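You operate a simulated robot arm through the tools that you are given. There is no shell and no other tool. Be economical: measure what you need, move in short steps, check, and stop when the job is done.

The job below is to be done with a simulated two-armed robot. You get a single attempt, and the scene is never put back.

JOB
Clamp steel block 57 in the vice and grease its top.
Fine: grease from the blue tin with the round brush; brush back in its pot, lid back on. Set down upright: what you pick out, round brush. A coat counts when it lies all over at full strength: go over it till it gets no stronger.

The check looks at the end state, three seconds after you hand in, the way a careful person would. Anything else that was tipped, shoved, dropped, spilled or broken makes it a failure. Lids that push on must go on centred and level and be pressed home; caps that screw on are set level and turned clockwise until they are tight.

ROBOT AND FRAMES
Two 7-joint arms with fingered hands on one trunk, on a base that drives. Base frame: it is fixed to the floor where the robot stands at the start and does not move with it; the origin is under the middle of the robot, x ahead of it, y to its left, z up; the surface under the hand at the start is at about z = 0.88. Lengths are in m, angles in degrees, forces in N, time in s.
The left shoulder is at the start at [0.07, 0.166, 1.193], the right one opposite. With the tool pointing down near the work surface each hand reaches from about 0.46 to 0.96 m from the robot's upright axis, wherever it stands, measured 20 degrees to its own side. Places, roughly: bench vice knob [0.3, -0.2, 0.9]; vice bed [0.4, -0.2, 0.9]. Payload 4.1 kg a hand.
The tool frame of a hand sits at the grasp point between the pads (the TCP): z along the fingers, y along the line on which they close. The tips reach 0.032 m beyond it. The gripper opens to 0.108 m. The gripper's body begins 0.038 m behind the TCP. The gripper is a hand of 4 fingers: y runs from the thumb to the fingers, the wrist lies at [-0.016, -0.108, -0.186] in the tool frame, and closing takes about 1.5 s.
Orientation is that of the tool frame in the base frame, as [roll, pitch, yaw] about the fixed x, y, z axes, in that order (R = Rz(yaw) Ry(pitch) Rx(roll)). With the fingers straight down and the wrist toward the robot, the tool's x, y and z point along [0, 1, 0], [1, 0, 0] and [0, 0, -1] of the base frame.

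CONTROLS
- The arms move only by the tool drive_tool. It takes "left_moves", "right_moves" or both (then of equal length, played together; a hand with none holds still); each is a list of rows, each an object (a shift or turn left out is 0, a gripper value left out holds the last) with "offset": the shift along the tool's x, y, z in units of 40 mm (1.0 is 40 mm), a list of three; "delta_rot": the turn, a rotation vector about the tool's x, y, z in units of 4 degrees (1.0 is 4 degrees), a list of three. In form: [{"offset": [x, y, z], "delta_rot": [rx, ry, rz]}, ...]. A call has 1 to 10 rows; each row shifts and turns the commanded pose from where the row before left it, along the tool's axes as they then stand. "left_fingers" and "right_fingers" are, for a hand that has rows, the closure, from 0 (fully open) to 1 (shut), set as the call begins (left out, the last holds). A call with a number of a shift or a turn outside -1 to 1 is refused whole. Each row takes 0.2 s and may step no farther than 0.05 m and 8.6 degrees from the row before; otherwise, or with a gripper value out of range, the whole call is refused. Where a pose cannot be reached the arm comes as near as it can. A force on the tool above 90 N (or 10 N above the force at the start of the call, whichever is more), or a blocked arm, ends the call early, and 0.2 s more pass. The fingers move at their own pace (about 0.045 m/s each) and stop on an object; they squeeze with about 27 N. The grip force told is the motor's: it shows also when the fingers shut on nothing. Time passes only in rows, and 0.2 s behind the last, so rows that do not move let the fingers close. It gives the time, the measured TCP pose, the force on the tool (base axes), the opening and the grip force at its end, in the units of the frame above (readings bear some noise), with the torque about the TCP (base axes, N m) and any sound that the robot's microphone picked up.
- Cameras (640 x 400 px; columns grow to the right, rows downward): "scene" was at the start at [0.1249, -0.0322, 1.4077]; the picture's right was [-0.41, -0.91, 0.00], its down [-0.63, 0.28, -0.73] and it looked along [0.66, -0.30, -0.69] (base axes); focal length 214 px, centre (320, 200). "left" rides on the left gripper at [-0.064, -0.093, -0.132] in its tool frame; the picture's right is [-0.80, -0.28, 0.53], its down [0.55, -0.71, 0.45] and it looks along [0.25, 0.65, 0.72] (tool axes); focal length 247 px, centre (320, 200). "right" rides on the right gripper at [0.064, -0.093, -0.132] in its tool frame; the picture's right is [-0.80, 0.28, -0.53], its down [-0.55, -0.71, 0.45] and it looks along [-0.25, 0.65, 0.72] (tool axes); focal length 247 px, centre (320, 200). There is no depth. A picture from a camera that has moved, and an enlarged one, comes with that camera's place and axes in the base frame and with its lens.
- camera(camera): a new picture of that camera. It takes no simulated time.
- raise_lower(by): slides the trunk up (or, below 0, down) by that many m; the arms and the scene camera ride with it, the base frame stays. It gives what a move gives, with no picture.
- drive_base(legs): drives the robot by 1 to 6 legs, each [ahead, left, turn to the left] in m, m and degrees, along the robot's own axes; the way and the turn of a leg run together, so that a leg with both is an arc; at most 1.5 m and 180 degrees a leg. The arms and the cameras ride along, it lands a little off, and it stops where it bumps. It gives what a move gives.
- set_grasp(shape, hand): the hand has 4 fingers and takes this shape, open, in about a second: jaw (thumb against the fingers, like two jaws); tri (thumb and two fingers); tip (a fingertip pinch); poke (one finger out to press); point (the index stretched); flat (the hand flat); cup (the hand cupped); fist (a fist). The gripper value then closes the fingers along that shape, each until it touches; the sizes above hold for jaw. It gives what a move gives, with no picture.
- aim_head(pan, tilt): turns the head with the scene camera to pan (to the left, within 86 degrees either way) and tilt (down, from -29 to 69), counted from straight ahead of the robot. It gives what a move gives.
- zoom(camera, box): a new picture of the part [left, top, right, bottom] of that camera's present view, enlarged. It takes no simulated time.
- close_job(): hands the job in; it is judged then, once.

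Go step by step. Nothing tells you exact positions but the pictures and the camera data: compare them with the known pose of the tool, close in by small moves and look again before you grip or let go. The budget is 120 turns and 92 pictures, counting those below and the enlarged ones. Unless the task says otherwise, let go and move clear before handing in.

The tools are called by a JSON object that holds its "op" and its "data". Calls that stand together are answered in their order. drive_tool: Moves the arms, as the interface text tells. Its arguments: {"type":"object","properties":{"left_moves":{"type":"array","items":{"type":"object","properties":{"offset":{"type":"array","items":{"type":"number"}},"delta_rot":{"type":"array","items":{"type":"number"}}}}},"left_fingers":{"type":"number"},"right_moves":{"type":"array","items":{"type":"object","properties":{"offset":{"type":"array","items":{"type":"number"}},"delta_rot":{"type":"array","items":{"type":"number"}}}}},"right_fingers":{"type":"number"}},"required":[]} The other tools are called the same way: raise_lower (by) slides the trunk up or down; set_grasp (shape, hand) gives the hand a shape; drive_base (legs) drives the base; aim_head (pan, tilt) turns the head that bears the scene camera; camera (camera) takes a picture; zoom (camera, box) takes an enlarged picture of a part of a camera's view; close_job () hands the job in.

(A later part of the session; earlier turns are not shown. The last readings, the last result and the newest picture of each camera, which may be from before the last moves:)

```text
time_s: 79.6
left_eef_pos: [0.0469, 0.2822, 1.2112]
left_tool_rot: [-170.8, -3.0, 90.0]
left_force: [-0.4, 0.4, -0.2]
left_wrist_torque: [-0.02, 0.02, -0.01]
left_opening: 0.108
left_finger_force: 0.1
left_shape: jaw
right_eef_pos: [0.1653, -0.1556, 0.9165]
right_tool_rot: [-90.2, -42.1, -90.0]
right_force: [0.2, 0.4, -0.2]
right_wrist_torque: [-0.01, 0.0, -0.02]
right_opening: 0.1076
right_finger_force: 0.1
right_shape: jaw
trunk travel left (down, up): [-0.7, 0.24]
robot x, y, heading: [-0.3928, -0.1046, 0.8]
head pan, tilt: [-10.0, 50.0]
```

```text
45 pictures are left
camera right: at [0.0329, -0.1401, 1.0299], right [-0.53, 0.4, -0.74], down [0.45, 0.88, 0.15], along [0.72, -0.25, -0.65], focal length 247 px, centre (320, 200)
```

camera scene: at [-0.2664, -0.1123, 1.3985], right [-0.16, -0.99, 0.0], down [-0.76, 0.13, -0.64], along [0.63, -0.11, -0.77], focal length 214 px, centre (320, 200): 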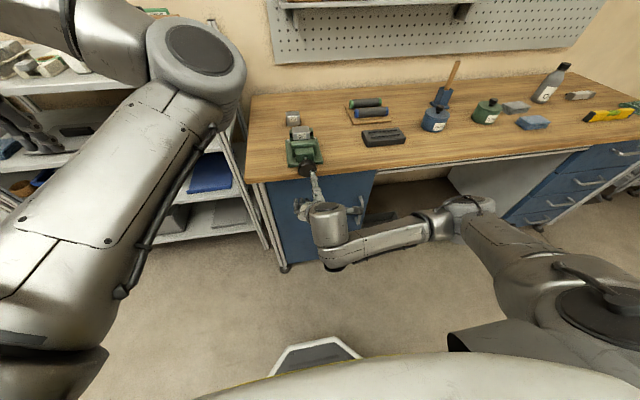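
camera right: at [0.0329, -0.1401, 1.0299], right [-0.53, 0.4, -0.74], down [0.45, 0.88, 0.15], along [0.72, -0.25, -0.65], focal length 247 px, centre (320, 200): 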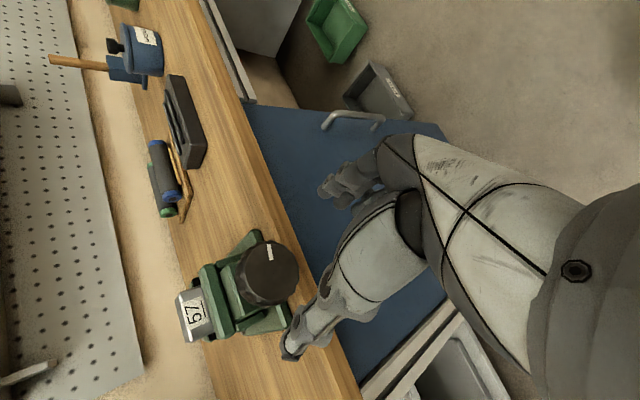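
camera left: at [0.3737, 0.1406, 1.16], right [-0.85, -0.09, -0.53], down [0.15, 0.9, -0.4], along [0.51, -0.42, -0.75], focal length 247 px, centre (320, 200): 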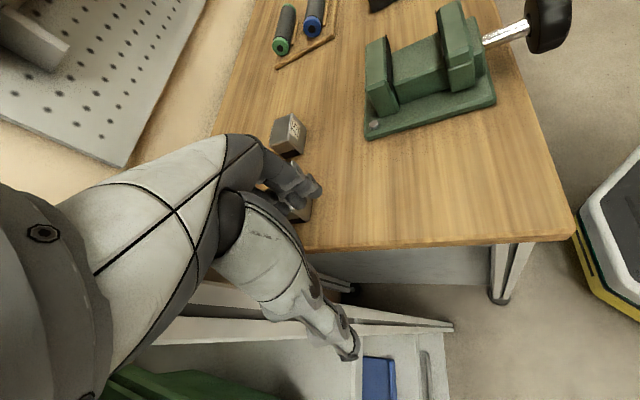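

Winding to φ=-222° works. Re-gripping the knob and making a long stroke.

{"op": "drive_tool", "data": {"right_moves": [{"offset": [0.13, 0.02, 0.4]}, {"offset": [0, 0, 0.8]}, {"offset": [0, 0, 0.85]}, {}]}}

{"op": "drive_tool", "data": {"right_moves": [{}, {}, {}, {}, {}, {}, {"delta_rot": [0, 0, 1]}, {"delta_rot": [0, 0, 1]}, {"delta_rot": [0, 0, 1]}, {"delta_rot": [0, 0, 1]}], "right_fingers": 1}}

{"op": "drive_tool", "data": {"right_moves": [{"offset": [0, 0, 0.002], "delta_rot": [0, 0, 1]}, {"offset": [0, 0, 0.002], "delta_rot": [0, 0, 1]}, {"offset": [0, 0, 0.002], "delta_rot": [0, 0, 1]}, {"offset": [0, 0, 0.002], "delta_rot": [0, 0, 1]}, {"offset": [0, 0, 0.002], "delta_rot": [0, 0, 1]}, {"offset": [0, 0, 0.002], "delta_rot": [0, 0, 1]}, {"offset": [0, 0, 0.002], "delta_rot": [0, 0, 1]}, {"offset": [0, 0, 0.002], "delta_rot": [0, 0, 1]}, {"offset": [0, 0, 0.002], "delta_rot": [0, 0, 1]}, {"offset": [0, 0, 0.002], "delta_rot": [0, 0, 1]}]}}

{"op": "drive_tool", "data": {"right_moves": [{"offset": [0, 0, 0.002], "delta_rot": [0, 0, 1]}, {"offset": [0, 0, 0.002], "delta_rot": [0, 0, 1]}, {"offset": [0, 0, 0.002], "delta_rot": [0, 0, 1]}, {"offset": [0, 0, 0.002], "delta_rot": [0, 0, 1]}, {"offset": [0, 0, 0.002], "delta_rot": [0, 0, 1]}, {"offset": [0, 0, 0.002], "delta_rot": [0, 0, 1]}, {"offset": [0, 0, 0.002], "delta_rot": [0, 0, 1]}, {"offset": [0, 0, 0.002], "delta_rot": [0, 0, 1]}, {"offset": [0, 0, 0.002], "delta_rot": [0, 0, 1]}, {"offset": [0, 0, 0.002], "delta_rot": [0, 0, 1]}]}}

{"op": "drive_tool", "data": {"right_moves": [{"offset": [0, 0, 0.002], "delta_rot": [0, 0, 1]}, {"offset": [0, 0, 0.002], "delta_rot": [0, 0, 1]}, {"offset": [0, 0, 0.002], "delta_rot": [0, 0, 1]}, {"offset": [0, 0, 0.002], "delta_rot": [0, 0, 1]}, {"offset": [0, 0, 0.002], "delta_rot": [0, 0, 1]}, {"offset": [0, 0, 0.002], "delta_rot": [0, 0, 1]}, {"offset": [0, 0, 0.002], "delta_rot": [0, 0, 1]}, {"offset": [0, 0, 0.002], "delta_rot": [0, 0, 1]}, {"offset": [0, 0, 0.002], "delta_rot": [0, 0, 1]}, {"offset": [0, 0, 0.002], "delta_rot": [0, 0, 1]}]}}

```text
time_s: 80.6
left_eef_pos: [0.0466, 0.2813, 1.2127]
left_tool_rot: [-170.8, -3.0, 90.1]
left_force: [-0.6, -0.3, -1.2]
left_wrist_torque: [-0.01, 0.01, -0.06]
left_opening: 0.1078
left_finger_force: 0.2
left_shape: jaw
right_eef_pos: [0.2477, -0.1587, 0.9212]
right_tool_rot: [-90.2, -42.1, -90.0]
right_force: [-0.3, -1.0, -0.4]
right_wrist_torque: [-0.01, 0.01, -0.01]
right_opening: 0.1077
right_finger_force: 0.1
right_shape: jaw
trunk travel left (down, up): [-0.7, 0.24]
robot x, y, heading: [-0.3934, -0.1014, 0.4]
head pan, tilt: [-10.0, 50.0]
```

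```text
time_s: 82.8
left_eef_pos: [0.0479, 0.282, 1.2113]
left_tool_rot: [-170.9, -3.1, 89.9]
left_force: [0.1, 1.1, 0.7]
left_wrist_torque: [0.01, -0.01, 0.0]
left_opening: 0.1076
left_finger_force: 0.0
left_shape: jaw
right_eef_pos: [0.2484, -0.1618, 0.921]
right_tool_rot: [-90.0, -26.1, -90.4]
right_force: [2.9, -0.7, 6.6]
right_wrist_torque: [-0.79, -0.2, 0.03]
right_opening: 0.0548
right_finger_force: 26.8
right_shape: jaw
trunk travel left (down, up): [-0.7, 0.24]
robot x, y, heading: [-0.3918, -0.1032, 0.4]
head pan, tilt: [-10.0, 50.0]
```

```text
time_s: 85.0
left_eef_pos: [0.0463, 0.2804, 1.2127]
left_tool_rot: [-170.8, -3.1, 90.0]
left_force: [0.3, 0.0, 0.7]
left_wrist_torque: [0.02, 0.01, 0.0]
left_opening: 0.1077
left_finger_force: 0.1
left_shape: jaw
right_eef_pos: [0.2474, -0.1616, 0.9213]
right_tool_rot: [-90.2, 14.0, -90.4]
right_force: [-4.0, -4.4, 2.4]
right_wrist_torque: [-1.24, 0.04, -0.11]
right_opening: 0.0536
right_finger_force: 26.7
right_shape: jaw
trunk travel left (down, up): [-0.7, 0.24]
robot x, y, heading: [-0.3884, -0.1017, 0.6]
head pan, tilt: [-10.0, 50.0]
```

```text
time_s: 87.2
left_eef_pos: [0.0445, 0.283, 1.2127]
left_tool_rot: [-171.0, -2.9, 90.0]
left_force: [0.0, -0.2, 0.3]
left_wrist_torque: [0.0, -0.01, 0.02]
left_opening: 0.1078
left_finger_force: 0.0
left_shape: jaw
right_eef_pos: [0.2474, -0.1585, 0.9225]
right_tool_rot: [-90.2, 54.0, -90.3]
right_force: [-0.9, 8.4, 20.7]
right_wrist_torque: [-1.27, -0.43, 0.2]
right_opening: 0.0532
right_finger_force: 27.0
right_shape: jaw
trunk travel left (down, up): [-0.7, 0.24]
robot x, y, heading: [-0.3927, -0.1036, 0.6]
head pan, tilt: [-10.0, 50.0]
```

```text
time_s: 89.4
left_eef_pos: [0.0431, 0.2797, 1.2147]
left_tool_rot: [-171.1, -3.1, 90.0]
left_force: [0.5, 0.2, -0.7]
left_wrist_torque: [-0.02, 0.0, -0.02]
left_opening: 0.1079
left_finger_force: 0.0
left_shape: jaw
right_eef_pos: [0.2468, -0.1619, 0.9264]
right_tool_rot: [85.8, 85.8, 85.7]
right_force: [1.4, -10.9, 40.1]
right_wrist_torque: [-1.66, -0.96, -0.26]
right_opening: 0.0516
right_finger_force: 26.9
right_shape: jaw
trunk travel left (down, up): [-0.7, 0.24]
robot x, y, heading: [-0.3904, -0.0995, 0.7]
head pan, tilt: [-10.0, 50.0]
```

Torque about the screw has levelled off near 1.3 N m, so either it is tight or the fingers slip. Looking.

{"op": "zoom", "data": {"camera": "right", "box": [150, 150, 390, 390]}}

{"op": "zoom", "data": {"camera": "scene", "box": [280, 110, 340, 180]}}

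```text
1.67 times, centred on (270, 270) of right
camera zoom: at [0.1147, -0.248, 0.855], right [-0.54, 0.23, 0.81], down [0.44, -0.74, 0.5], along [0.72, 0.63, 0.3], focal length 412 px, centre (403, 83)
```

zoom: 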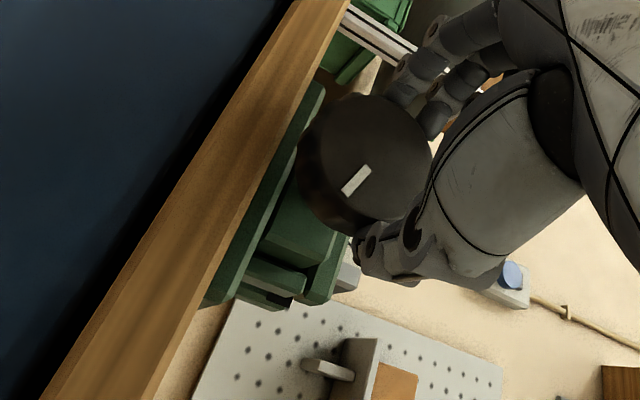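

```text
5.71 times, centred on (310, 145) of scene
camera zoom: at [-0.2721, -0.1135, 1.3993], right [-0.16, -0.99, 0.0], down [-0.75, 0.13, -0.65], along [0.64, -0.1, -0.76], focal length 1226 px, centre (377, 514)
```

zoom: 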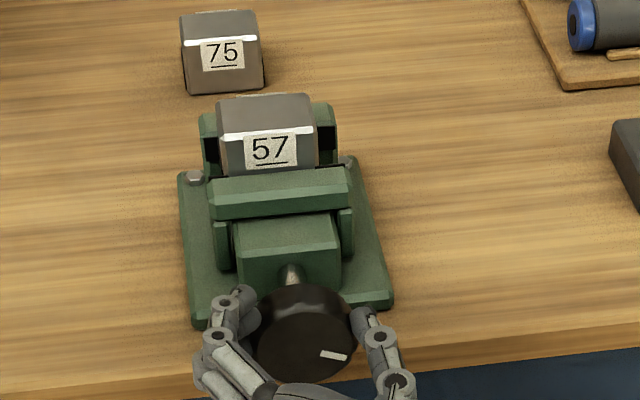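

The jaw has advanced about 14 mm and pushed the block back; it appears to be at the far jaw, with the fingers now holding only the knob's edge. I'll take a deeper grip and tighten once more to confirm.

{"op": "drive_tool", "data": {"right_moves": [{}, {}, {}, {}, {"offset": [0.1, 0, 0]}, {"offset": [0, 0, 0.27]}, {}], "right_fingers": 0}}

{"op": "drive_tool", "data": {"right_moves": [{}, {}, {}, {}, {}, {}, {}], "right_fingers": 1}}

{"op": "drive_tool", "data": {"right_moves": [{"delta_rot": [0, 0, 1]}, {"delta_rot": [0, 0, 1]}, {"delta_rot": [0, 0, 1]}, {"delta_rot": [0, 0, 1]}, {"delta_rot": [0, 0, 1]}, {"delta_rot": [0, 0, 1]}]}}

{"op": "zoom", "data": {"camera": "scene", "box": [280, 110, 340, 180]}}

```text
time_s: 91.0
left_eef_pos: [0.0454, 0.282, 1.2124]
left_tool_rot: [-170.9, -3.1, 90.1]
left_force: [0.0, -0.5, -0.5]
left_wrist_torque: [0.01, -0.02, -0.03]
left_opening: 0.1079
left_finger_force: 0.1
left_shape: jaw
right_eef_pos: [0.2604, -0.1596, 0.9171]
right_tool_rot: [93.9, 86.0, 93.8]
right_force: [-0.2, 0.8, 0.7]
right_wrist_torque: [0.01, -0.01, -0.01]
right_opening: 0.1075
right_finger_force: 0.0
right_shape: jaw
trunk travel left (down, up): [-0.7, 0.24]
robot x, y, heading: [-0.3909, -0.0993, 0.6]
head pan, tilt: [-10.0, 50.0]
```

```text
time_s: 92.6
left_eef_pos: [0.0467, 0.2805, 1.2126]
left_tool_rot: [-170.9, -3.0, 90.0]
left_force: [-0.8, 0.2, 0.0]
left_wrist_torque: [-0.01, 0.01, 0.06]
left_opening: 0.1081
left_finger_force: 0.0
left_shape: jaw
right_eef_pos: [0.2607, -0.1606, 0.9165]
right_tool_rot: [93.0, 86.0, 92.8]
right_force: [2.1, -3.3, 4.0]
right_wrist_torque: [-0.06, -0.07, -0.05]
right_opening: 0.0563
right_finger_force: 27.6
right_shape: jaw
trunk travel left (down, up): [-0.7, 0.24]
robot x, y, heading: [-0.3913, -0.1037, 0.4]
head pan, tilt: [-10.0, 50.0]
```

```text
time_s: 94.0
left_eef_pos: [0.0487, 0.2822, 1.211]
left_tool_rot: [-170.7, -3.1, 90.0]
left_force: [0.5, 0.4, -0.2]
left_wrist_torque: [-0.01, -0.02, 0.03]
left_opening: 0.1077
left_finger_force: 0.1
left_shape: jaw
right_eef_pos: [0.2608, -0.1614, 0.9159]
right_tool_rot: [90.6, 62.0, 90.3]
right_force: [1.1, -1.8, -4.2]
right_wrist_torque: [-1.21, 0.12, -0.04]
right_opening: 0.0543
right_finger_force: 27.0
right_shape: jaw
trunk travel left (down, up): [-0.7, 0.24]
robot x, y, heading: [-0.3948, -0.0981, 0.7]
head pan, tilt: [-10.0, 50.0]
```

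```text
5.71 times, centred on (310, 145) of scene
camera zoom: at [-0.2655, -0.1124, 1.3983], right [-0.16, -0.99, 0.0], down [-0.76, 0.12, -0.64], along [0.63, -0.11, -0.77], focal length 1226 px, centre (377, 514)
```

zoom: 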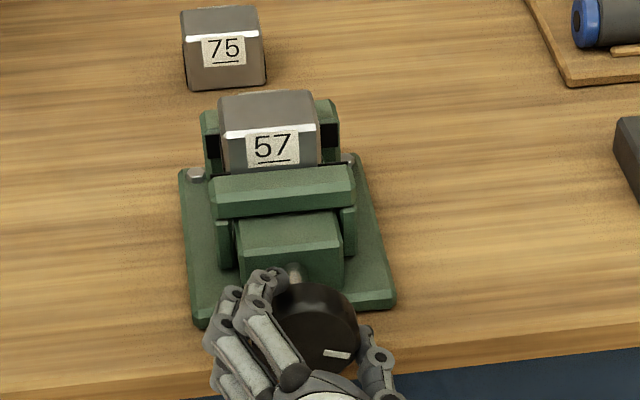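

The mark did not move and torque stayed at slip level: the screw is tight. Releasing, retreating and turning the hand to point down again.

{"op": "drive_tool", "data": {"right_moves": [{}, {}, {}, {}, {}, {"offset": [0, 0, -0.6]}, {"offset": [0, 0, -0.8]}, {"offset": [0, 0, -0.8]}, {"offset": [0, 0, -0.8]}], "right_fingers": 0}}

{"op": "drive_tool", "data": {"right_moves": [{"offset": [-0.88, -0.469, 0]}, {"offset": [-0.88, -0.469, 0]}, {"offset": [-0.88, -0.469, 0]}, {"offset": [-0.88, -0.469, 0]}, {"offset": [-0.88, -0.469, 0]}, {"delta_rot": [-0.249, 1.0, 0.249]}, {"delta_rot": [-0.249, 1.0, 0.249]}, {"delta_rot": [-0.249, 1.0, 0.249]}, {"delta_rot": [-0.249, 1.0, 0.249]}, {"delta_rot": [-0.249, 1.0, 0.249]}]}}

{"op": "drive_tool", "data": {"right_moves": [{"delta_rot": [-0.249, 1.0, 0.249]}, {"delta_rot": [-0.249, 1.0, 0.249]}, {"delta_rot": [-0.249, 1.0, 0.249]}, {"delta_rot": [-0.249, 1.0, 0.249]}, {"delta_rot": [-0.249, 1.0, 0.249]}, {"delta_rot": [-0.249, 1.0, 0.249]}, {"delta_rot": [-0.249, 1.0, 0.249]}, {"delta_rot": [-0.249, 1.0, 0.249]}, {"delta_rot": [-0.249, 1.0, 0.249]}, {"delta_rot": [-0.249, 1.0, 0.249]}]}}

{"op": "drive_tool", "data": {"right_moves": [{"delta_rot": [-0.249, 1.0, 0.249]}, {"delta_rot": [-0.249, 1.0, 0.249]}, {"delta_rot": [-0.249, 1.0, 0.249]}, {"delta_rot": [-0.249, 1.0, 0.249]}, {"delta_rot": [-0.249, 1.0, 0.249]}, {"delta_rot": [-0.249, 1.0, 0.249]}, {"delta_rot": [-0.249, 1.0, 0.249]}]}}

{"op": "camera", "data": {"camera": "scene"}}

```text
time_s: 96.0
left_eef_pos: [0.0462, 0.2819, 1.2137]
left_tool_rot: [-170.8, -3.0, 90.0]
left_force: [-1.6, -0.3, 0.1]
left_wrist_torque: [0.01, -0.01, -0.01]
left_opening: 0.1078
left_finger_force: 0.1
left_shape: jaw
right_eef_pos: [0.1407, -0.1606, 0.918]
right_tool_rot: [90.3, 62.1, 90.1]
right_force: [-0.5, 0.3, -0.2]
right_wrist_torque: [0.04, 0.02, 0.01]
right_opening: 0.1078
right_finger_force: 0.0
right_shape: jaw
trunk travel left (down, up): [-0.7, 0.24]
robot x, y, heading: [-0.3966, -0.1041, 0.8]
head pan, tilt: [-10.0, 50.0]
```

```text
time_s: 98.2
left_eef_pos: [0.0465, 0.2816, 1.2117]
left_tool_rot: [-170.8, -3.1, 90.0]
left_force: [0.3, 0.4, -0.7]
left_wrist_torque: [0.01, -0.01, 0.01]
left_opening: 0.1078
left_finger_force: 0.1
left_shape: jaw
right_eef_pos: [0.1402, -0.3244, 1.0282]
right_tool_rot: [114.7, 52.4, 124.7]
right_force: [-0.7, -0.1, 0.8]
right_wrist_torque: [0.01, -0.03, -0.03]
right_opening: 0.1074
right_finger_force: 0.1
right_shape: jaw
trunk travel left (down, up): [-0.7, 0.24]
robot x, y, heading: [-0.3896, -0.1015, 0.4]
head pan, tilt: [-10.0, 50.0]
```

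```text
time_s: 100.4
left_eef_pos: [0.0472, 0.281, 1.2131]
left_tool_rot: [-170.8, -3.1, 90.0]
left_force: [-0.7, 0.3, 1.6]
left_wrist_torque: [0.02, -0.01, -0.03]
left_opening: 0.1075
left_finger_force: 0.1
left_shape: jaw
right_eef_pos: [0.141, -0.3257, 1.0283]
right_tool_rot: [127.5, 22.1, 161.0]
right_force: [0.0, 0.3, -0.1]
right_wrist_torque: [-0.02, 0.01, -0.05]
right_opening: 0.1078
right_finger_force: 0.0
right_shape: jaw
trunk travel left (down, up): [-0.7, 0.24]
robot x, y, heading: [-0.3892, -0.1042, 0.6]
head pan, tilt: [-10.0, 50.0]
```

```text
time_s: 102.0
left_eef_pos: [0.0469, 0.2811, 1.2116]
left_tool_rot: [-170.9, -3.0, 90.1]
left_force: [-0.4, 0.4, -1.3]
left_wrist_torque: [-0.01, 0.05, 0.03]
left_opening: 0.1077
left_finger_force: 0.1
left_shape: jaw
right_eef_pos: [0.141, -0.3254, 1.0278]
right_tool_rot: [124.0, -0.2, 179.7]
right_force: [-0.1, 1.0, 0.7]
right_wrist_torque: [-0.04, 0.0, 0.0]
right_opening: 0.1076
right_finger_force: 0.0
right_shape: jaw
trunk travel left (down, up): [-0.7, 0.24]
robot x, y, heading: [-0.3912, -0.1017, 0.5]
head pan, tilt: [-10.0, 50.0]
```

```text
41 pictures are left
camera scene: at [-0.266, -0.1126, 1.3984], right [-0.16, -0.99, 0.0], down [-0.76, 0.13, -0.64], along [0.63, -0.11, -0.77], focal length 214 px, centre (320, 200)
```

scene: 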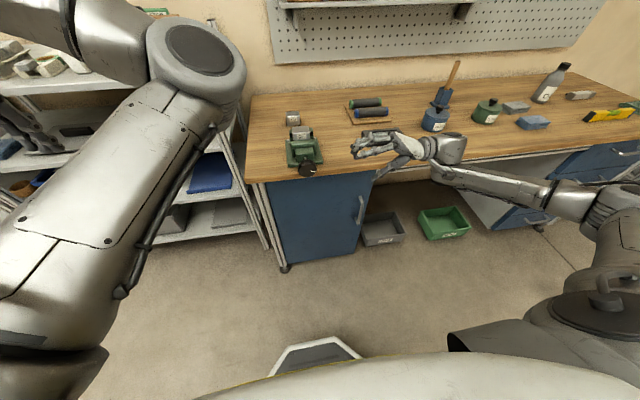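

The turn axis was mirrored, leaving the hand tilted 56°; I'll finish levelling it, lift, and drive the base toward the tin.

{"op": "drive_tool", "data": {"right_moves": [{"delta_rot": [1, 0, 0]}, {"delta_rot": [1, 0, 0]}, {"delta_rot": [1, 0, 0]}, {"delta_rot": [1, 0, 0]}, {"delta_rot": [1, 0, 0]}, {"delta_rot": [1, 0, 0]}, {"delta_rot": [1, 0, 0]}, {"delta_rot": [1, 0, 0]}, {"delta_rot": [1, 0, 0]}, {"delta_rot": [1, 0, 0]}]}}

{"op": "drive_tool", "data": {"right_moves": [{"delta_rot": [1, 0, 0]}, {"delta_rot": [1, 0, 0]}, {"delta_rot": [1, 0, 0]}, {"delta_rot": [1, 0, 0]}, {"offset": [0, 0, -0.9]}, {"offset": [0, 0, -0.9]}, {"offset": [0, 0, -0.9]}, {"offset": [0, 0, -0.9]}]}}

{"op": "drive_base", "data": {"legs": [[0, -0.4, 0], [0.27, 0, 0]]}}

{"op": "aim_head", "data": {"pan": -20, "tilt": 45}}

{"op": "camera", "data": {"camera": "scene"}}

{"op": "camera", "data": {"camera": "right"}}

```text
time_s: 104.2
left_eef_pos: [0.0469, 0.281, 1.2113]
left_tool_rot: [-170.8, -3.1, 89.9]
left_force: [0.0, 0.7, 0.1]
left_wrist_torque: [0.01, 0.01, 0.01]
left_opening: 0.1078
left_finger_force: 0.1
left_shape: jaw
right_eef_pos: [0.1406, -0.324, 1.0284]
right_tool_rot: [164.0, -0.2, 179.8]
right_force: [0.2, -0.2, 0.6]
right_wrist_torque: [-0.03, -0.03, -0.02]
right_opening: 0.1077
right_finger_force: 0.0
right_shape: jaw
trunk travel left (down, up): [-0.7, 0.24]
robot x, y, heading: [-0.3934, -0.1054, 0.5]
head pan, tilt: [-10.0, 50.0]
```

```text
time_s: 106.0
left_eef_pos: [0.0463, 0.2815, 1.212]
left_tool_rot: [-170.9, -3.1, 90.0]
left_force: [0.3, 0.2, -0.6]
left_wrist_torque: [-0.04, 0.0, -0.01]
left_opening: 0.1081
left_finger_force: 0.1
left_shape: jaw
right_eef_pos: [0.1379, -0.3245, 1.1741]
right_tool_rot: [-179.9, -0.1, 179.8]
right_force: [0.3, -0.1, -0.4]
right_wrist_torque: [-0.01, 0.01, -0.01]
right_opening: 0.1078
right_finger_force: 0.0
right_shape: jaw
trunk travel left (down, up): [-0.7, 0.24]
robot x, y, heading: [-0.3924, -0.1018, 0.6]
head pan, tilt: [-10.0, 50.0]
```

```text
time_s: 110.0
left_eef_pos: [0.3204, -0.1168, 1.2126]
left_tool_rot: [-170.9, -3.0, 89.6]
left_force: [0.3, -0.1, -0.1]
left_wrist_torque: [0.03, -0.01, -0.02]
left_opening: 0.1076
left_finger_force: 0.0
left_shape: jaw
right_eef_pos: [0.4084, -0.7238, 1.1734]
right_tool_rot: [180.0, -0.1, 179.3]
right_force: [0.0, 0.2, -0.2]
right_wrist_torque: [0.02, 0.0, 0.0]
right_opening: 0.1077
right_finger_force: 0.1
right_shape: jaw
trunk travel left (down, up): [-0.7, 0.24]
robot x, y, heading: [-0.1213, -0.4981, 0.1]
head pan, tilt: [-10.0, 50.0]
```

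```text
time_s: 110.7
left_eef_pos: [0.3234, -0.1183, 1.2112]
left_tool_rot: [-170.7, -3.0, 89.6]
left_force: [0.0, -0.3, -0.6]
left_wrist_torque: [-0.02, -0.02, -0.01]
left_opening: 0.1079
left_finger_force: 0.0
left_shape: jaw
right_eef_pos: [0.4105, -0.7249, 1.1736]
right_tool_rot: [179.9, -0.1, 179.5]
right_force: [-0.3, 0.3, 0.3]
right_wrist_torque: [0.07, 0.0, 0.0]
right_opening: 0.1078
right_finger_force: 0.0
right_shape: jaw
trunk travel left (down, up): [-0.7, 0.24]
robot x, y, heading: [-0.1177, -0.4976, 0.0]
head pan, tilt: [-20.0, 45.0]
```

```text
40 pictures are left
camera scene: at [0.0071, -0.5231, 1.4053], right [-0.34, -0.94, 0.0], down [-0.67, 0.24, -0.71], along [0.66, -0.24, -0.71], focal length 214 px, centre (320, 200)
```

scene: 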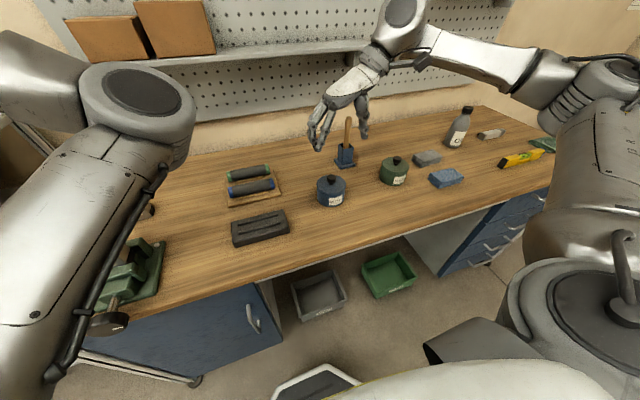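

```text
39 pictures are left
camera right: at [0.3447, -0.815, 1.3047], right [0.8, 0.28, 0.53], down [0.54, -0.71, -0.45], along [0.25, 0.65, -0.72], focal length 247 px, centre (320, 200)
```

right: 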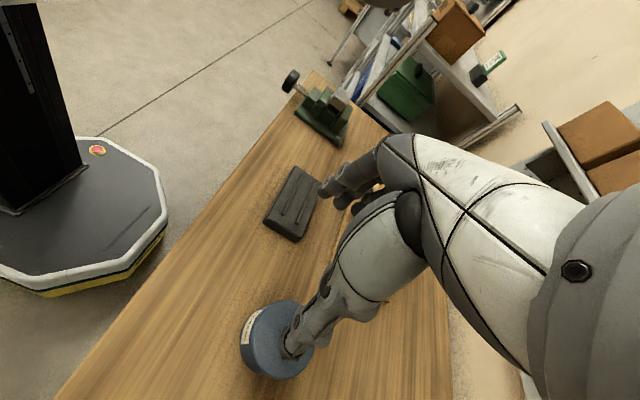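

{"op": "zoom", "data": {"camera": "scene", "box": [300, 110, 420, 215]}}

{"op": "zoom", "data": {"camera": "right", "box": [220, 280, 340, 390]}}

```text
3.81 times, centred on (360, 162) of scene
camera zoom: at [0.0071, -0.5231, 1.4053], right [-0.34, -0.94, 0.0], down [-0.67, 0.24, -0.71], along [0.66, -0.24, -0.71], focal length 817 px, centre (168, 343)
```

zoom: 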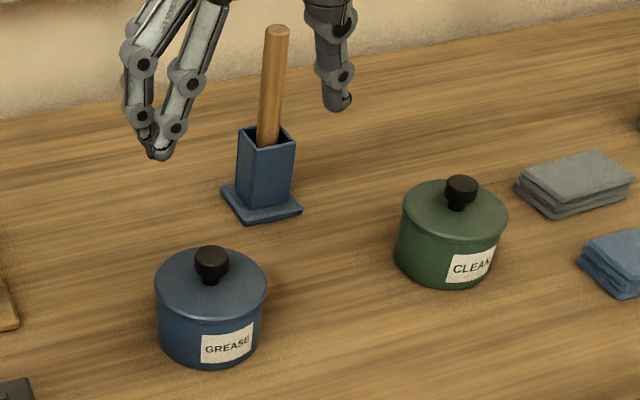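

```text
3.64 times, centred on (280, 335) of right
camera zoom: at [0.3447, -0.815, 1.3047], right [0.8, 0.28, 0.53], down [0.54, -0.71, -0.45], along [0.25, 0.65, -0.72], focal length 898 px, centre (466, -291)
```

zoom: 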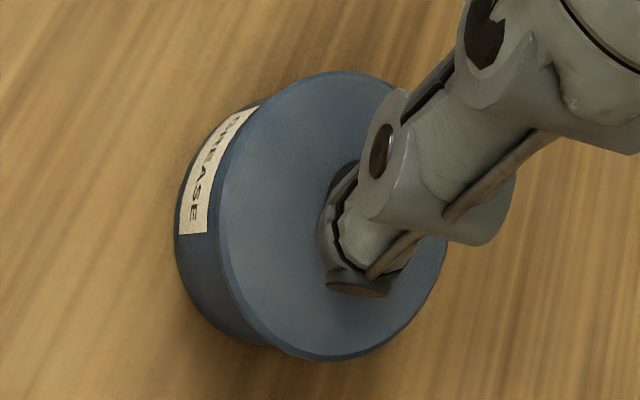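

Tin "GREASE": lid centre ≈ (0.499,-0.742), lid top z≈0.937, knob top ≈0.97. Pot ≈ (0.660,-0.868), handle top ≈1.077. Moving over the lid knob.

{"op": "drive_tool", "data": {"right_moves": [{"offset": [-0.553, -0.107, 0.88]}, {"offset": [-0.553, -0.107, 0.88]}, {"offset": [-0.553, -0.107, 0.88]}, {"offset": [-0.553, -0.107, 0.88]}, {}]}}

{"op": "zoom", "data": {"camera": "scene", "box": [290, 120, 410, 220]}}

{"op": "camera", "data": {"camera": "right"}}

```text
time_s: 111.9
left_eef_pos: [0.3222, -0.1166, 1.2116]
left_tool_rot: [-170.8, -2.9, 89.5]
left_force: [0.0, -0.1, -0.5]
left_wrist_torque: [-0.03, 0.02, 0.01]
left_opening: 0.1079
left_finger_force: 0.1
left_shape: jaw
right_eef_pos: [0.4962, -0.7385, 1.0336]
right_tool_rot: [180.0, 0.0, 179.4]
right_force: [-0.4, 0.1, -0.4]
right_wrist_torque: [-0.02, -0.02, 0.02]
right_opening: 0.1077
right_finger_force: 0.0
right_shape: jaw
trunk travel left (down, up): [-0.7, 0.24]
robot x, y, heading: [-0.1213, -0.4969, 0.0]
head pan, tilt: [-20.0, 45.0]
```

```text
4.00 times, centred on (350, 170) of scene
camera zoom: at [0.0052, -0.5229, 1.4055], right [-0.34, -0.94, 0.0], down [-0.66, 0.24, -0.71], along [0.67, -0.24, -0.71], focal length 858 px, centre (200, 320)
```

zoom: 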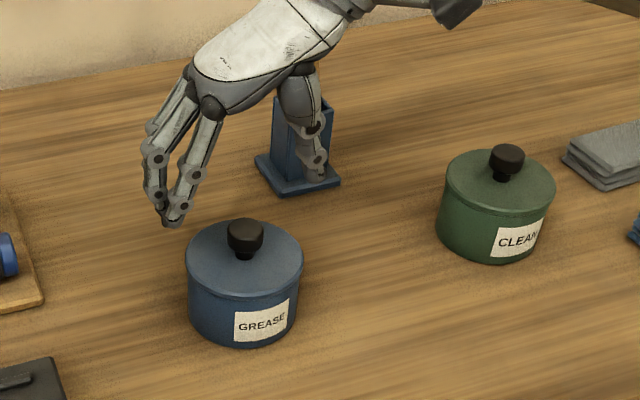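

```text
35 pictures are left
camera right: at [0.43, -0.8293, 1.1646], right [0.8, 0.28, 0.53], down [0.54, -0.71, -0.45], along [0.25, 0.65, -0.72], focal length 247 px, centre (320, 200)
```

right: 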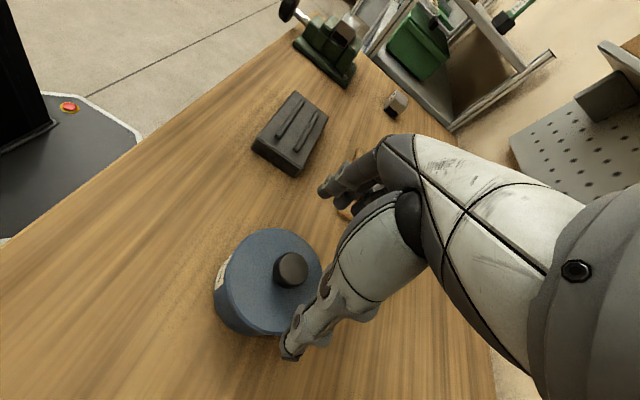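

Aligned over the knob. Descending and gripping it.

{"op": "drive_tool", "data": {"right_moves": [{"offset": [0.01, -0.03, 0.7]}, {"offset": [0, 0, 0.5]}, {"offset": [0, 0, 0.25]}, {}]}}

{"op": "drive_tool", "data": {"right_moves": [{}, {}, {}, {}, {}, {}, {}, {}, {}], "right_fingers": 1}}

{"op": "zoom", "data": {"camera": "scene", "box": [290, 120, 410, 220]}}

```text
time_s: 112.9
left_eef_pos: [0.3223, -0.1172, 1.2123]
left_tool_rot: [-170.9, -3.1, 89.6]
left_force: [-0.7, -0.6, 0.5]
left_wrist_torque: [-0.02, 0.0, 0.0]
left_opening: 0.1081
left_finger_force: 0.1
left_shape: jaw
right_eef_pos: [0.4963, -0.743, 0.9733]
right_tool_rot: [-180.0, -0.1, 179.5]
right_force: [0.2, -0.5, 0.5]
right_wrist_torque: [-0.02, -0.03, 0.01]
right_opening: 0.1077
right_finger_force: 0.1
right_shape: jaw
trunk travel left (down, up): [-0.7, 0.24]
robot x, y, heading: [-0.121, -0.4989, 0.3]
head pan, tilt: [-20.0, 45.0]
```

```text
time_s: 114.9
left_eef_pos: [0.3195, -0.1163, 1.2125]
left_tool_rot: [-170.9, -3.1, 89.6]
left_force: [-1.0, -0.2, -0.7]
left_wrist_torque: [-0.02, 0.04, 0.01]
left_opening: 0.1079
left_finger_force: 0.0
left_shape: jaw
right_eef_pos: [0.4966, -0.7415, 0.977]
right_tool_rot: [179.9, 0.0, 179.4]
right_force: [13.7, -2.3, 36.4]
right_wrist_torque: [0.61, -0.58, 0.19]
right_opening: 0.0777
right_finger_force: 26.7
right_shape: jaw
trunk travel left (down, up): [-0.7, 0.24]
robot x, y, heading: [-0.1243, -0.501, 0.3]
head pan, tilt: [-20.0, 45.0]
```

```text
4.00 times, centred on (350, 170) of scene
camera zoom: at [0.0043, -0.5219, 1.4058], right [-0.34, -0.94, 0.0], down [-0.66, 0.24, -0.71], along [0.67, -0.24, -0.71], focal length 858 px, centre (200, 320)
```

zoom: 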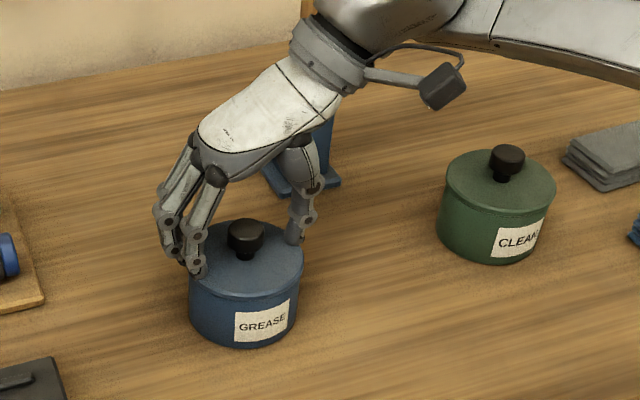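

The closing fingertips touched the lid. Opening, raising 10 mm and closing again on the knob head.

{"op": "drive_tool", "data": {"right_moves": [{}, {}, {"offset": [0, 0.02, -0.2]}, {}], "right_fingers": 0}}

{"op": "drive_tool", "data": {"right_moves": [{}, {}, {}, {}, {}, {}, {}, {}, {}], "right_fingers": 1}}

{"op": "zoom", "data": {"camera": "scene", "box": [290, 120, 410, 220]}}

```text
time_s: 115.9
left_eef_pos: [0.3207, -0.1163, 1.212]
left_tool_rot: [-170.9, -3.0, 89.5]
left_force: [0.9, -0.1, 0.2]
left_wrist_torque: [0.0, -0.04, -0.01]
left_opening: 0.1079
left_finger_force: 0.0
left_shape: jaw
right_eef_pos: [0.496, -0.7414, 0.9802]
right_tool_rot: [-179.9, -0.2, 179.4]
right_force: [-0.4, 0.3, 0.2]
right_wrist_torque: [0.0, -0.04, 0.01]
right_opening: 0.1074
right_finger_force: 0.1
right_shape: jaw
trunk travel left (down, up): [-0.7, 0.24]
robot x, y, heading: [-0.1158, -0.4998, 0.1]
head pan, tilt: [-20.0, 45.0]
```

```text
time_s: 117.9
left_eef_pos: [0.3215, -0.1174, 1.2113]
left_tool_rot: [-170.7, -3.0, 89.7]
left_force: [0.0, -0.5, -0.5]
left_wrist_torque: [0.0, -0.02, -0.02]
left_opening: 0.1076
left_finger_force: 0.2
left_shape: jaw
right_eef_pos: [0.4963, -0.742, 0.9824]
right_tool_rot: [179.9, -0.1, 179.4]
right_force: [-0.2, -0.9, -0.5]
right_wrist_torque: [-0.01, -0.02, 0.0]
right_opening: 0.0229
right_finger_force: 27.2
right_shape: jaw
trunk travel left (down, up): [-0.7, 0.24]
robot x, y, heading: [-0.1171, -0.4956, 0.1]
head pan, tilt: [-20.0, 45.0]
heard: snap
```

```text
4.00 times, centred on (350, 170) of scene
camera zoom: at [0.0064, -0.5231, 1.4054], right [-0.34, -0.94, 0.0], down [-0.67, 0.24, -0.71], along [0.67, -0.24, -0.71], focal length 858 px, centre (200, 320)
```

zoom: 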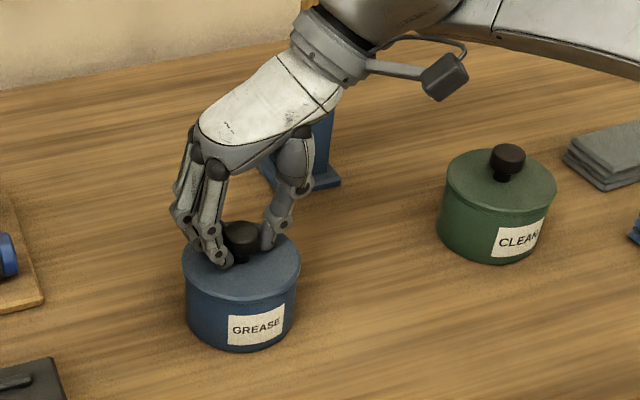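

The lid has snapped loose in the grip. Lifting it straight up.

{"op": "drive_tool", "data": {"right_moves": [{"offset": [0, 0, -0.1]}, {"offset": [0, 0, -0.2]}, {"offset": [0, 0, -0.5]}, {"offset": [0, 0, -0.7]}, {"offset": [0, 0, -0.7]}]}}

{"op": "camera", "data": {"camera": "scene"}}

{"op": "zoom", "data": {"camera": "scene", "box": [290, 120, 410, 220]}}

```text
time_s: 119.1
left_eef_pos: [0.3229, -0.1159, 1.2122]
left_tool_rot: [-171.0, -3.1, 89.6]
left_force: [0.4, -0.1, -0.3]
left_wrist_torque: [-0.02, 0.01, 0.01]
left_opening: 0.108
left_finger_force: 0.0
left_shape: jaw
right_eef_pos: [0.498, -0.7405, 1.0709]
right_tool_rot: [180.0, -0.2, 179.4]
right_force: [-0.1, -0.5, -0.6]
right_wrist_torque: [-0.03, 0.0, -0.03]
right_opening: 0.0232
right_finger_force: 27.0
right_shape: jaw
trunk travel left (down, up): [-0.7, 0.24]
robot x, y, heading: [-0.122, -0.5023, 0.5]
head pan, tilt: [-20.0, 45.0]
```

```text
32 pictures are left
camera scene: at [0.0061, -0.5227, 1.4054], right [-0.34, -0.94, 0.0], down [-0.67, 0.24, -0.71], along [0.67, -0.24, -0.71], focal length 214 px, centre (320, 200)
```

scene: 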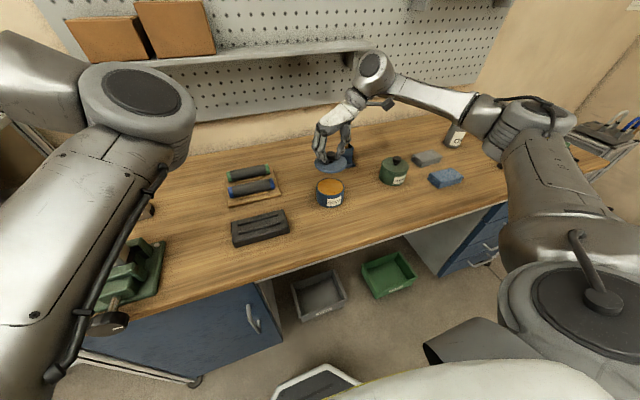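

```text
4.00 times, centred on (350, 170) of scene
camera zoom: at [0.0061, -0.5227, 1.4054], right [-0.34, -0.94, 0.0], down [-0.67, 0.24, -0.71], along [0.67, -0.24, -0.71], focal length 858 px, centre (200, 320)
```

zoom: 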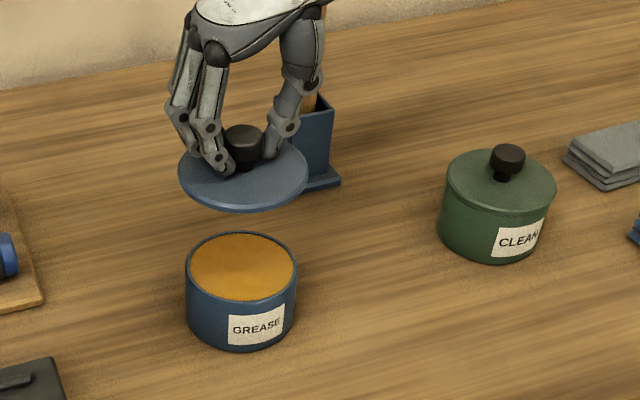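

The lid is held level and the tin is full. I'll set the lid down on the free spot at (0.40,-0.87).

{"op": "drive_tool", "data": {"right_moves": [{"offset": [0.49, -0.648, 0]}, {"offset": [0.49, -0.648, 0]}, {"offset": [0.49, -0.648, 0.1]}, {"offset": [0.49, -0.648, 0.2]}, {"offset": [0.49, -0.648, 0.3]}, {"offset": [0, 0, 0.7]}, {"offset": [0, 0, 0.7]}, {"offset": [0, 0, 0.7]}, {}]}}

{"op": "drive_tool", "data": {"right_moves": [{"offset": [0, 0, 0.1]}, {"offset": [0, 0, 0.1]}, {"offset": [0, 0, 0.1]}, {"offset": [0, 0, 0.1]}, {}]}}

{"op": "zoom", "data": {"camera": "scene", "box": [310, 130, 430, 230]}}

```text
time_s: 121.1
left_eef_pos: [0.322, -0.1162, 1.2111]
left_tool_rot: [-170.8, -3.1, 89.5]
left_force: [0.4, -0.5, 0.2]
left_wrist_torque: [0.0, -0.01, -0.02]
left_opening: 0.1076
left_finger_force: 0.0
left_shape: jaw
right_eef_pos: [0.398, -0.8712, 0.9617]
right_tool_rot: [-179.9, -0.1, 179.4]
right_force: [0.1, 0.4, 0.1]
right_wrist_torque: [-0.02, 0.01, -0.01]
right_opening: 0.0232
right_finger_force: 27.2
right_shape: jaw
trunk travel left (down, up): [-0.7, 0.24]
robot x, y, heading: [-0.1203, -0.4969, -0.1]
head pan, tilt: [-20.0, 45.0]
```

```text
time_s: 122.3
left_eef_pos: [0.3227, -0.1167, 1.2123]
left_tool_rot: [-170.9, -3.0, 89.6]
left_force: [-0.8, 0.4, -0.4]
left_wrist_torque: [-0.06, -0.03, 0.0]
left_opening: 0.1078
left_finger_force: 0.2
left_shape: jaw
right_eef_pos: [0.398, -0.8717, 0.9452]
right_tool_rot: [179.9, -0.1, 179.4]
right_force: [0.5, -0.1, -0.5]
right_wrist_torque: [0.02, -0.03, 0.0]
right_opening: 0.023
right_finger_force: 26.8
right_shape: jaw
trunk travel left (down, up): [-0.7, 0.24]
robot x, y, heading: [-0.1199, -0.4981, 0.3]
head pan, tilt: [-20.0, 45.0]
```

```text
4.00 times, centred on (370, 180) of scene
camera zoom: at [0.0063, -0.5232, 1.4054], right [-0.34, -0.94, 0.0], down [-0.67, 0.24, -0.71], along [0.67, -0.24, -0.71], focal length 858 px, centre (120, 280)
```

zoom: 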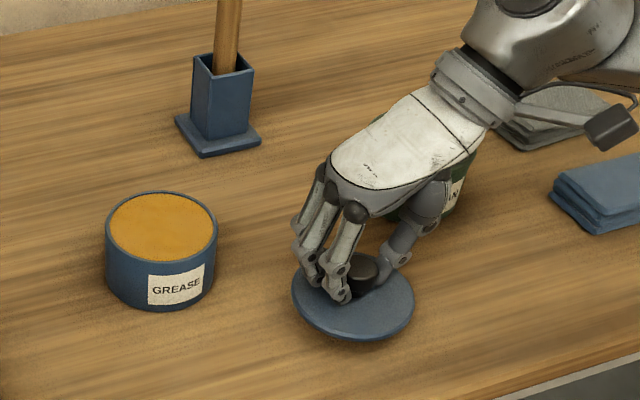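

{"op": "drive_tool", "data": {"right_moves": [{"offset": [0, 0, 0.08]}, {"offset": [0, 0, 0.08]}, {"offset": [0, 0, 0.08]}, {"offset": [0, 0, 0.08]}, {"offset": [0, 0, 0.08]}, {}]}}

```text
time_s: 123.7
left_eef_pos: [0.322, -0.1177, 1.2126]
left_tool_rot: [-170.7, -3.0, 89.7]
left_force: [0.5, 0.8, 0.8]
left_wrist_torque: [0.0, 0.02, -0.04]
left_opening: 0.1078
left_finger_force: 0.0
left_shape: jaw
right_eef_pos: [0.3992, -0.8716, 0.9304]
right_tool_rot: [-180.0, -0.1, 179.4]
right_force: [0.3, 0.6, -0.3]
right_wrist_torque: [0.03, -0.03, 0.0]
right_opening: 0.0229
right_finger_force: 26.9
right_shape: jaw
trunk travel left (down, up): [-0.7, 0.24]
robot x, y, heading: [-0.123, -0.4976, 0.4]
head pan, tilt: [-20.0, 45.0]
```

{"op": "drive_tool", "data": {"right_moves": [{"offset": [0, 0, 0.06]}, {"offset": [0, 0, 0.06]}, {"offset": [0, 0, 0.06]}, {}]}}

{"op": "zoom", "data": {"camera": "scene", "box": [370, 180, 430, 230]}}

```text
time_s: 124.7
left_eef_pos: [0.3228, -0.1181, 1.212]
left_tool_rot: [-170.9, -3.1, 89.6]
left_force: [0.3, -0.2, 0.3]
left_wrist_torque: [-0.01, 0.01, 0.01]
left_opening: 0.1078
left_finger_force: 0.0
left_shape: jaw
right_eef_pos: [0.3976, -0.8708, 0.9231]
right_tool_rot: [-180.0, -0.1, 179.4]
right_force: [0.6, 0.0, 0.3]
right_wrist_torque: [0.02, -0.02, 0.0]
right_opening: 0.0231
right_finger_force: 27.0
right_shape: jaw
trunk travel left (down, up): [-0.7, 0.24]
robot x, y, heading: [-0.1207, -0.4973, 0.1]
head pan, tilt: [-20.0, 45.0]
```

```text
8.00 times, centred on (400, 205) of scene
camera zoom: at [0.0062, -0.5231, 1.4054], right [-0.34, -0.94, 0.0], down [-0.67, 0.24, -0.71], along [0.67, -0.24, -0.71], focal length 1716 px, centre (-320, 160)
```

zoom: 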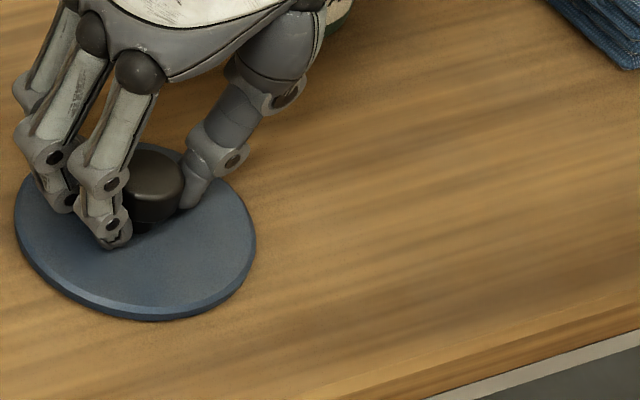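

{"op": "drive_tool", "data": {"right_moves": [{"offset": [0, 0, 0.05]}, {"offset": [0, 0, 0.05]}, {"offset": [0, 0, 0.05]}, {}]}}

```text
time_s: 125.7
left_eef_pos: [0.3203, -0.1157, 1.2119]
left_tool_rot: [-171.0, -3.0, 89.6]
left_force: [-0.1, 0.2, -0.3]
left_wrist_torque: [0.04, -0.02, 0.0]
left_opening: 0.1075
left_finger_force: 0.1
left_shape: jaw
right_eef_pos: [0.3973, -0.8706, 0.9211]
right_tool_rot: [180.0, 0.2, 179.4]
right_force: [5.7, -6.5, 33.6]
right_wrist_torque: [-0.21, -0.1, 0.02]
right_opening: 0.0248
right_finger_force: 27.0
right_shape: jaw
trunk travel left (down, up): [-0.7, 0.24]
robot x, y, heading: [-0.1231, -0.4976, 0.2]
head pan, tilt: [-20.0, 45.0]
```

Contact. Easing up, opening just enough to free the knob, then lifting before opening fully.

{"op": "drive_tool", "data": {"right_moves": [{"offset": [0, 0, -0.07]}, {}, {}, {"offset": [0, 0, -0.1]}, {"offset": [0, 0, -0.5]}, {"offset": [0, 0, -0.8]}, {"offset": [0, 0, -0.8]}, {"offset": [0, 0, -0.8]}, {"offset": [0, 0, -0.8]}], "right_fingers": 0.62}}

{"op": "zoom", "data": {"camera": "scene", "box": [300, 60, 440, 220]}}

```text
time_s: 127.7
left_eef_pos: [0.3207, -0.1163, 1.2114]
left_tool_rot: [-171.0, -3.1, 89.6]
left_force: [0.3, 0.1, 0.0]
left_wrist_torque: [0.03, 0.0, -0.04]
left_opening: 0.1078
left_finger_force: 0.0
left_shape: jaw
right_eef_pos: [0.3974, -0.8697, 1.0704]
right_tool_rot: [179.9, -0.2, 179.4]
right_force: [0.2, 0.8, 0.3]
right_wrist_torque: [-0.03, 0.03, 0.03]
right_opening: 0.0406
right_finger_force: 0.0
right_shape: jaw
trunk travel left (down, up): [-0.7, 0.24]
robot x, y, heading: [-0.1178, -0.4951, 0.1]
head pan, tilt: [-20.0, 45.0]
```

```text
2.50 times, centred on (370, 140) of scene
camera zoom: at [0.006, -0.5227, 1.4054], right [-0.34, -0.94, 0.0], down [-0.67, 0.24, -0.71], along [0.67, -0.24, -0.71], focal length 536 px, centre (195, 350)
```

zoom: 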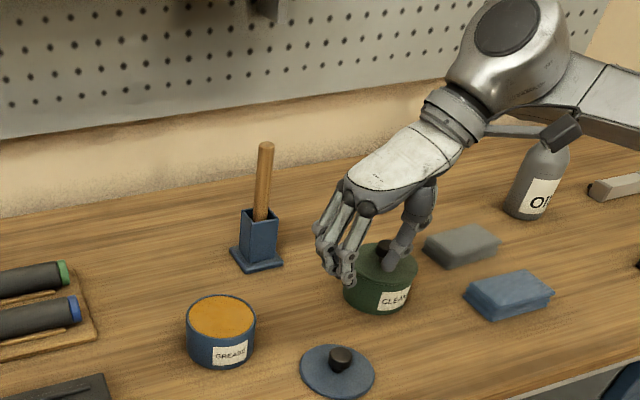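

Lid rests on the bench. Moving the right hand to view the brush handle from its side.

{"op": "drive_tool", "data": {"right_moves": [{"offset": [0, 0, -0.8]}, {"offset": [-0.744, -0.406, -0.2]}, {"offset": [-0.744, -0.406, -0.2]}, {"offset": [-0.744, -0.406, -0.2]}, {"offset": [-0.744, -0.406, -0.2]}, {"offset": [-0.744, -0.406, -0.2]}, {"offset": [-0.744, -0.406, -0.2]}, {"offset": [-0.744, -0.406, -0.2]}, {"offset": [-0.744, -0.406, 0]}, {}], "right_fingers": 0}}

{"op": "camera", "data": {"camera": "right"}}

```text
time_s: 129.9
left_eef_pos: [0.3219, -0.1157, 1.2119]
left_tool_rot: [-170.8, -3.1, 89.6]
left_force: [-0.6, -0.9, 0.5]
left_wrist_torque: [0.0, 0.0, 0.01]
left_opening: 0.1081
left_finger_force: 0.0
left_shape: jaw
right_eef_pos: [0.5714, -0.9666, 1.1575]
right_tool_rot: [180.0, -0.1, 179.5]
right_force: [-0.7, -0.1, 1.5]
right_wrist_torque: [0.03, 0.01, -0.01]
right_opening: 0.1076
right_finger_force: 0.0
right_shape: jaw
right hand out of reach, approached as far as the arm can: row 7, 8, 9
trunk travel left (down, up): [-0.7, 0.24]
robot x, y, heading: [-0.1217, -0.4978, 0.2]
head pan, tilt: [-20.0, 45.0]
```

```text
27 pictures are left
camera right: at [0.5052, -1.0573, 1.289], right [0.8, 0.28, 0.53], down [0.54, -0.71, -0.45], along [0.25, 0.65, -0.72], focal length 247 px, centre (320, 200)
```

right: 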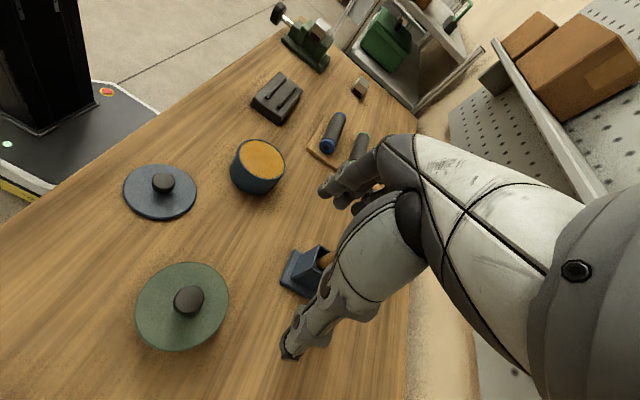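

That spot is at the reach limit; I'll drive the base closer (forward and right) and view the brush from the new head position.

{"op": "drive_base", "data": {"legs": [[0.1, -0.2, 0]]}}

{"op": "zoom", "data": {"camera": "scene", "box": [230, 70, 350, 180]}}

```text
time_s: 131.6
left_eef_pos: [0.424, -0.3137, 1.2109]
left_tool_rot: [-170.8, -3.0, 89.6]
left_force: [0.0, 0.5, 0.2]
left_wrist_torque: [-0.03, -0.02, -0.02]
left_opening: 0.1076
left_finger_force: 0.1
left_shape: jaw
right_eef_pos: [0.6736, -1.1649, 1.1567]
right_tool_rot: [180.0, -0.1, 179.5]
right_force: [0.0, 1.4, -0.1]
right_wrist_torque: [0.04, -0.01, 0.01]
right_opening: 0.108
right_finger_force: 0.0
right_shape: jaw
trunk travel left (down, up): [-0.7, 0.24]
robot x, y, heading: [-0.0133, -0.6934, 0.2]
head pan, tilt: [-20.0, 45.0]
```

```text
3.64 times, centred on (290, 125) of scene
camera zoom: at [0.1088, -0.7204, 1.4055], right [-0.34, -0.94, 0.0], down [-0.67, 0.24, -0.71], along [0.67, -0.24, -0.71], focal length 780 px, centre (429, 473)
```

zoom: 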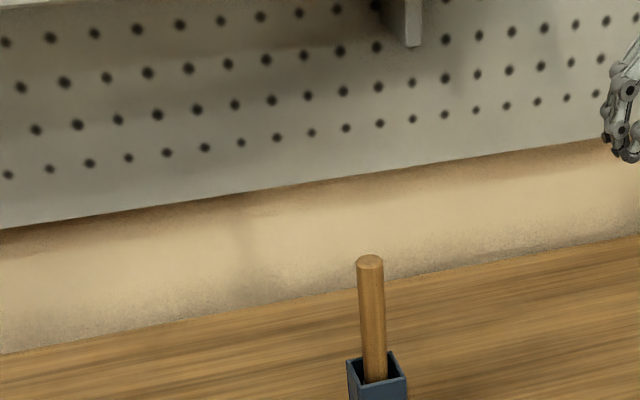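

Handle top is at (0.6715,-0.873,1.072), almost vertical. Moving the hand over it.

{"op": "drive_tool", "data": {"right_moves": [{"offset": [0.01, 0.915, 0]}, {"offset": [0.01, 0.915, 0]}, {"offset": [0.01, 0.915, 0]}, {"offset": [0.01, 0.915, 0]}, {"offset": [0.01, 0.915, 0]}, {"offset": [0.01, 0.915, 0]}, {"offset": [0.01, 0.915, 0]}, {"offset": [0.01, 0.915, 0]}, {}]}}

{"op": "zoom", "data": {"camera": "scene", "box": [230, 70, 380, 200]}}

```text
time_s: 133.6
left_eef_pos: [0.4241, -0.3159, 1.2122]
left_tool_rot: [-170.9, -3.1, 89.5]
left_force: [0.4, -0.4, -0.1]
left_wrist_torque: [-0.02, 0.01, 0.02]
left_opening: 0.1077
left_finger_force: 0.1
left_shape: jaw
right_eef_pos: [0.6729, -0.8738, 1.1579]
right_tool_rot: [180.0, -0.2, 179.4]
right_force: [-0.7, -0.8, -0.7]
right_wrist_torque: [-0.01, 0.0, 0.01]
right_opening: 0.1079
right_finger_force: 0.0
right_shape: jaw
trunk travel left (down, up): [-0.7, 0.24]
robot x, y, heading: [-0.0179, -0.6953, 0.1]
head pan, tilt: [-20.0, 45.0]
```

```text
3.08 times, centred on (305, 135) of scene
camera zoom: at [0.1088, -0.7219, 1.4054], right [-0.34, -0.94, 0.0], down [-0.67, 0.24, -0.71], along [0.67, -0.24, -0.71], focal length 660 px, centre (366, 400)
```

zoom: 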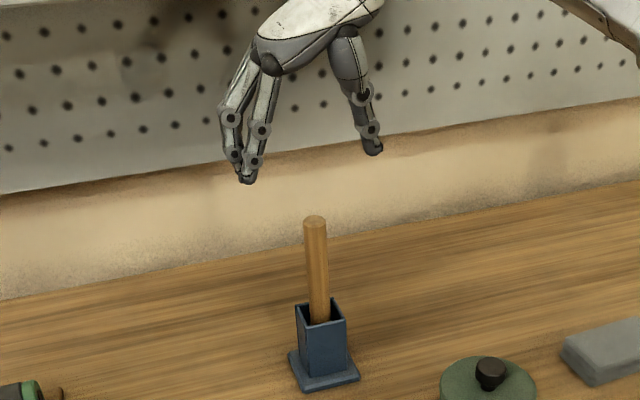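

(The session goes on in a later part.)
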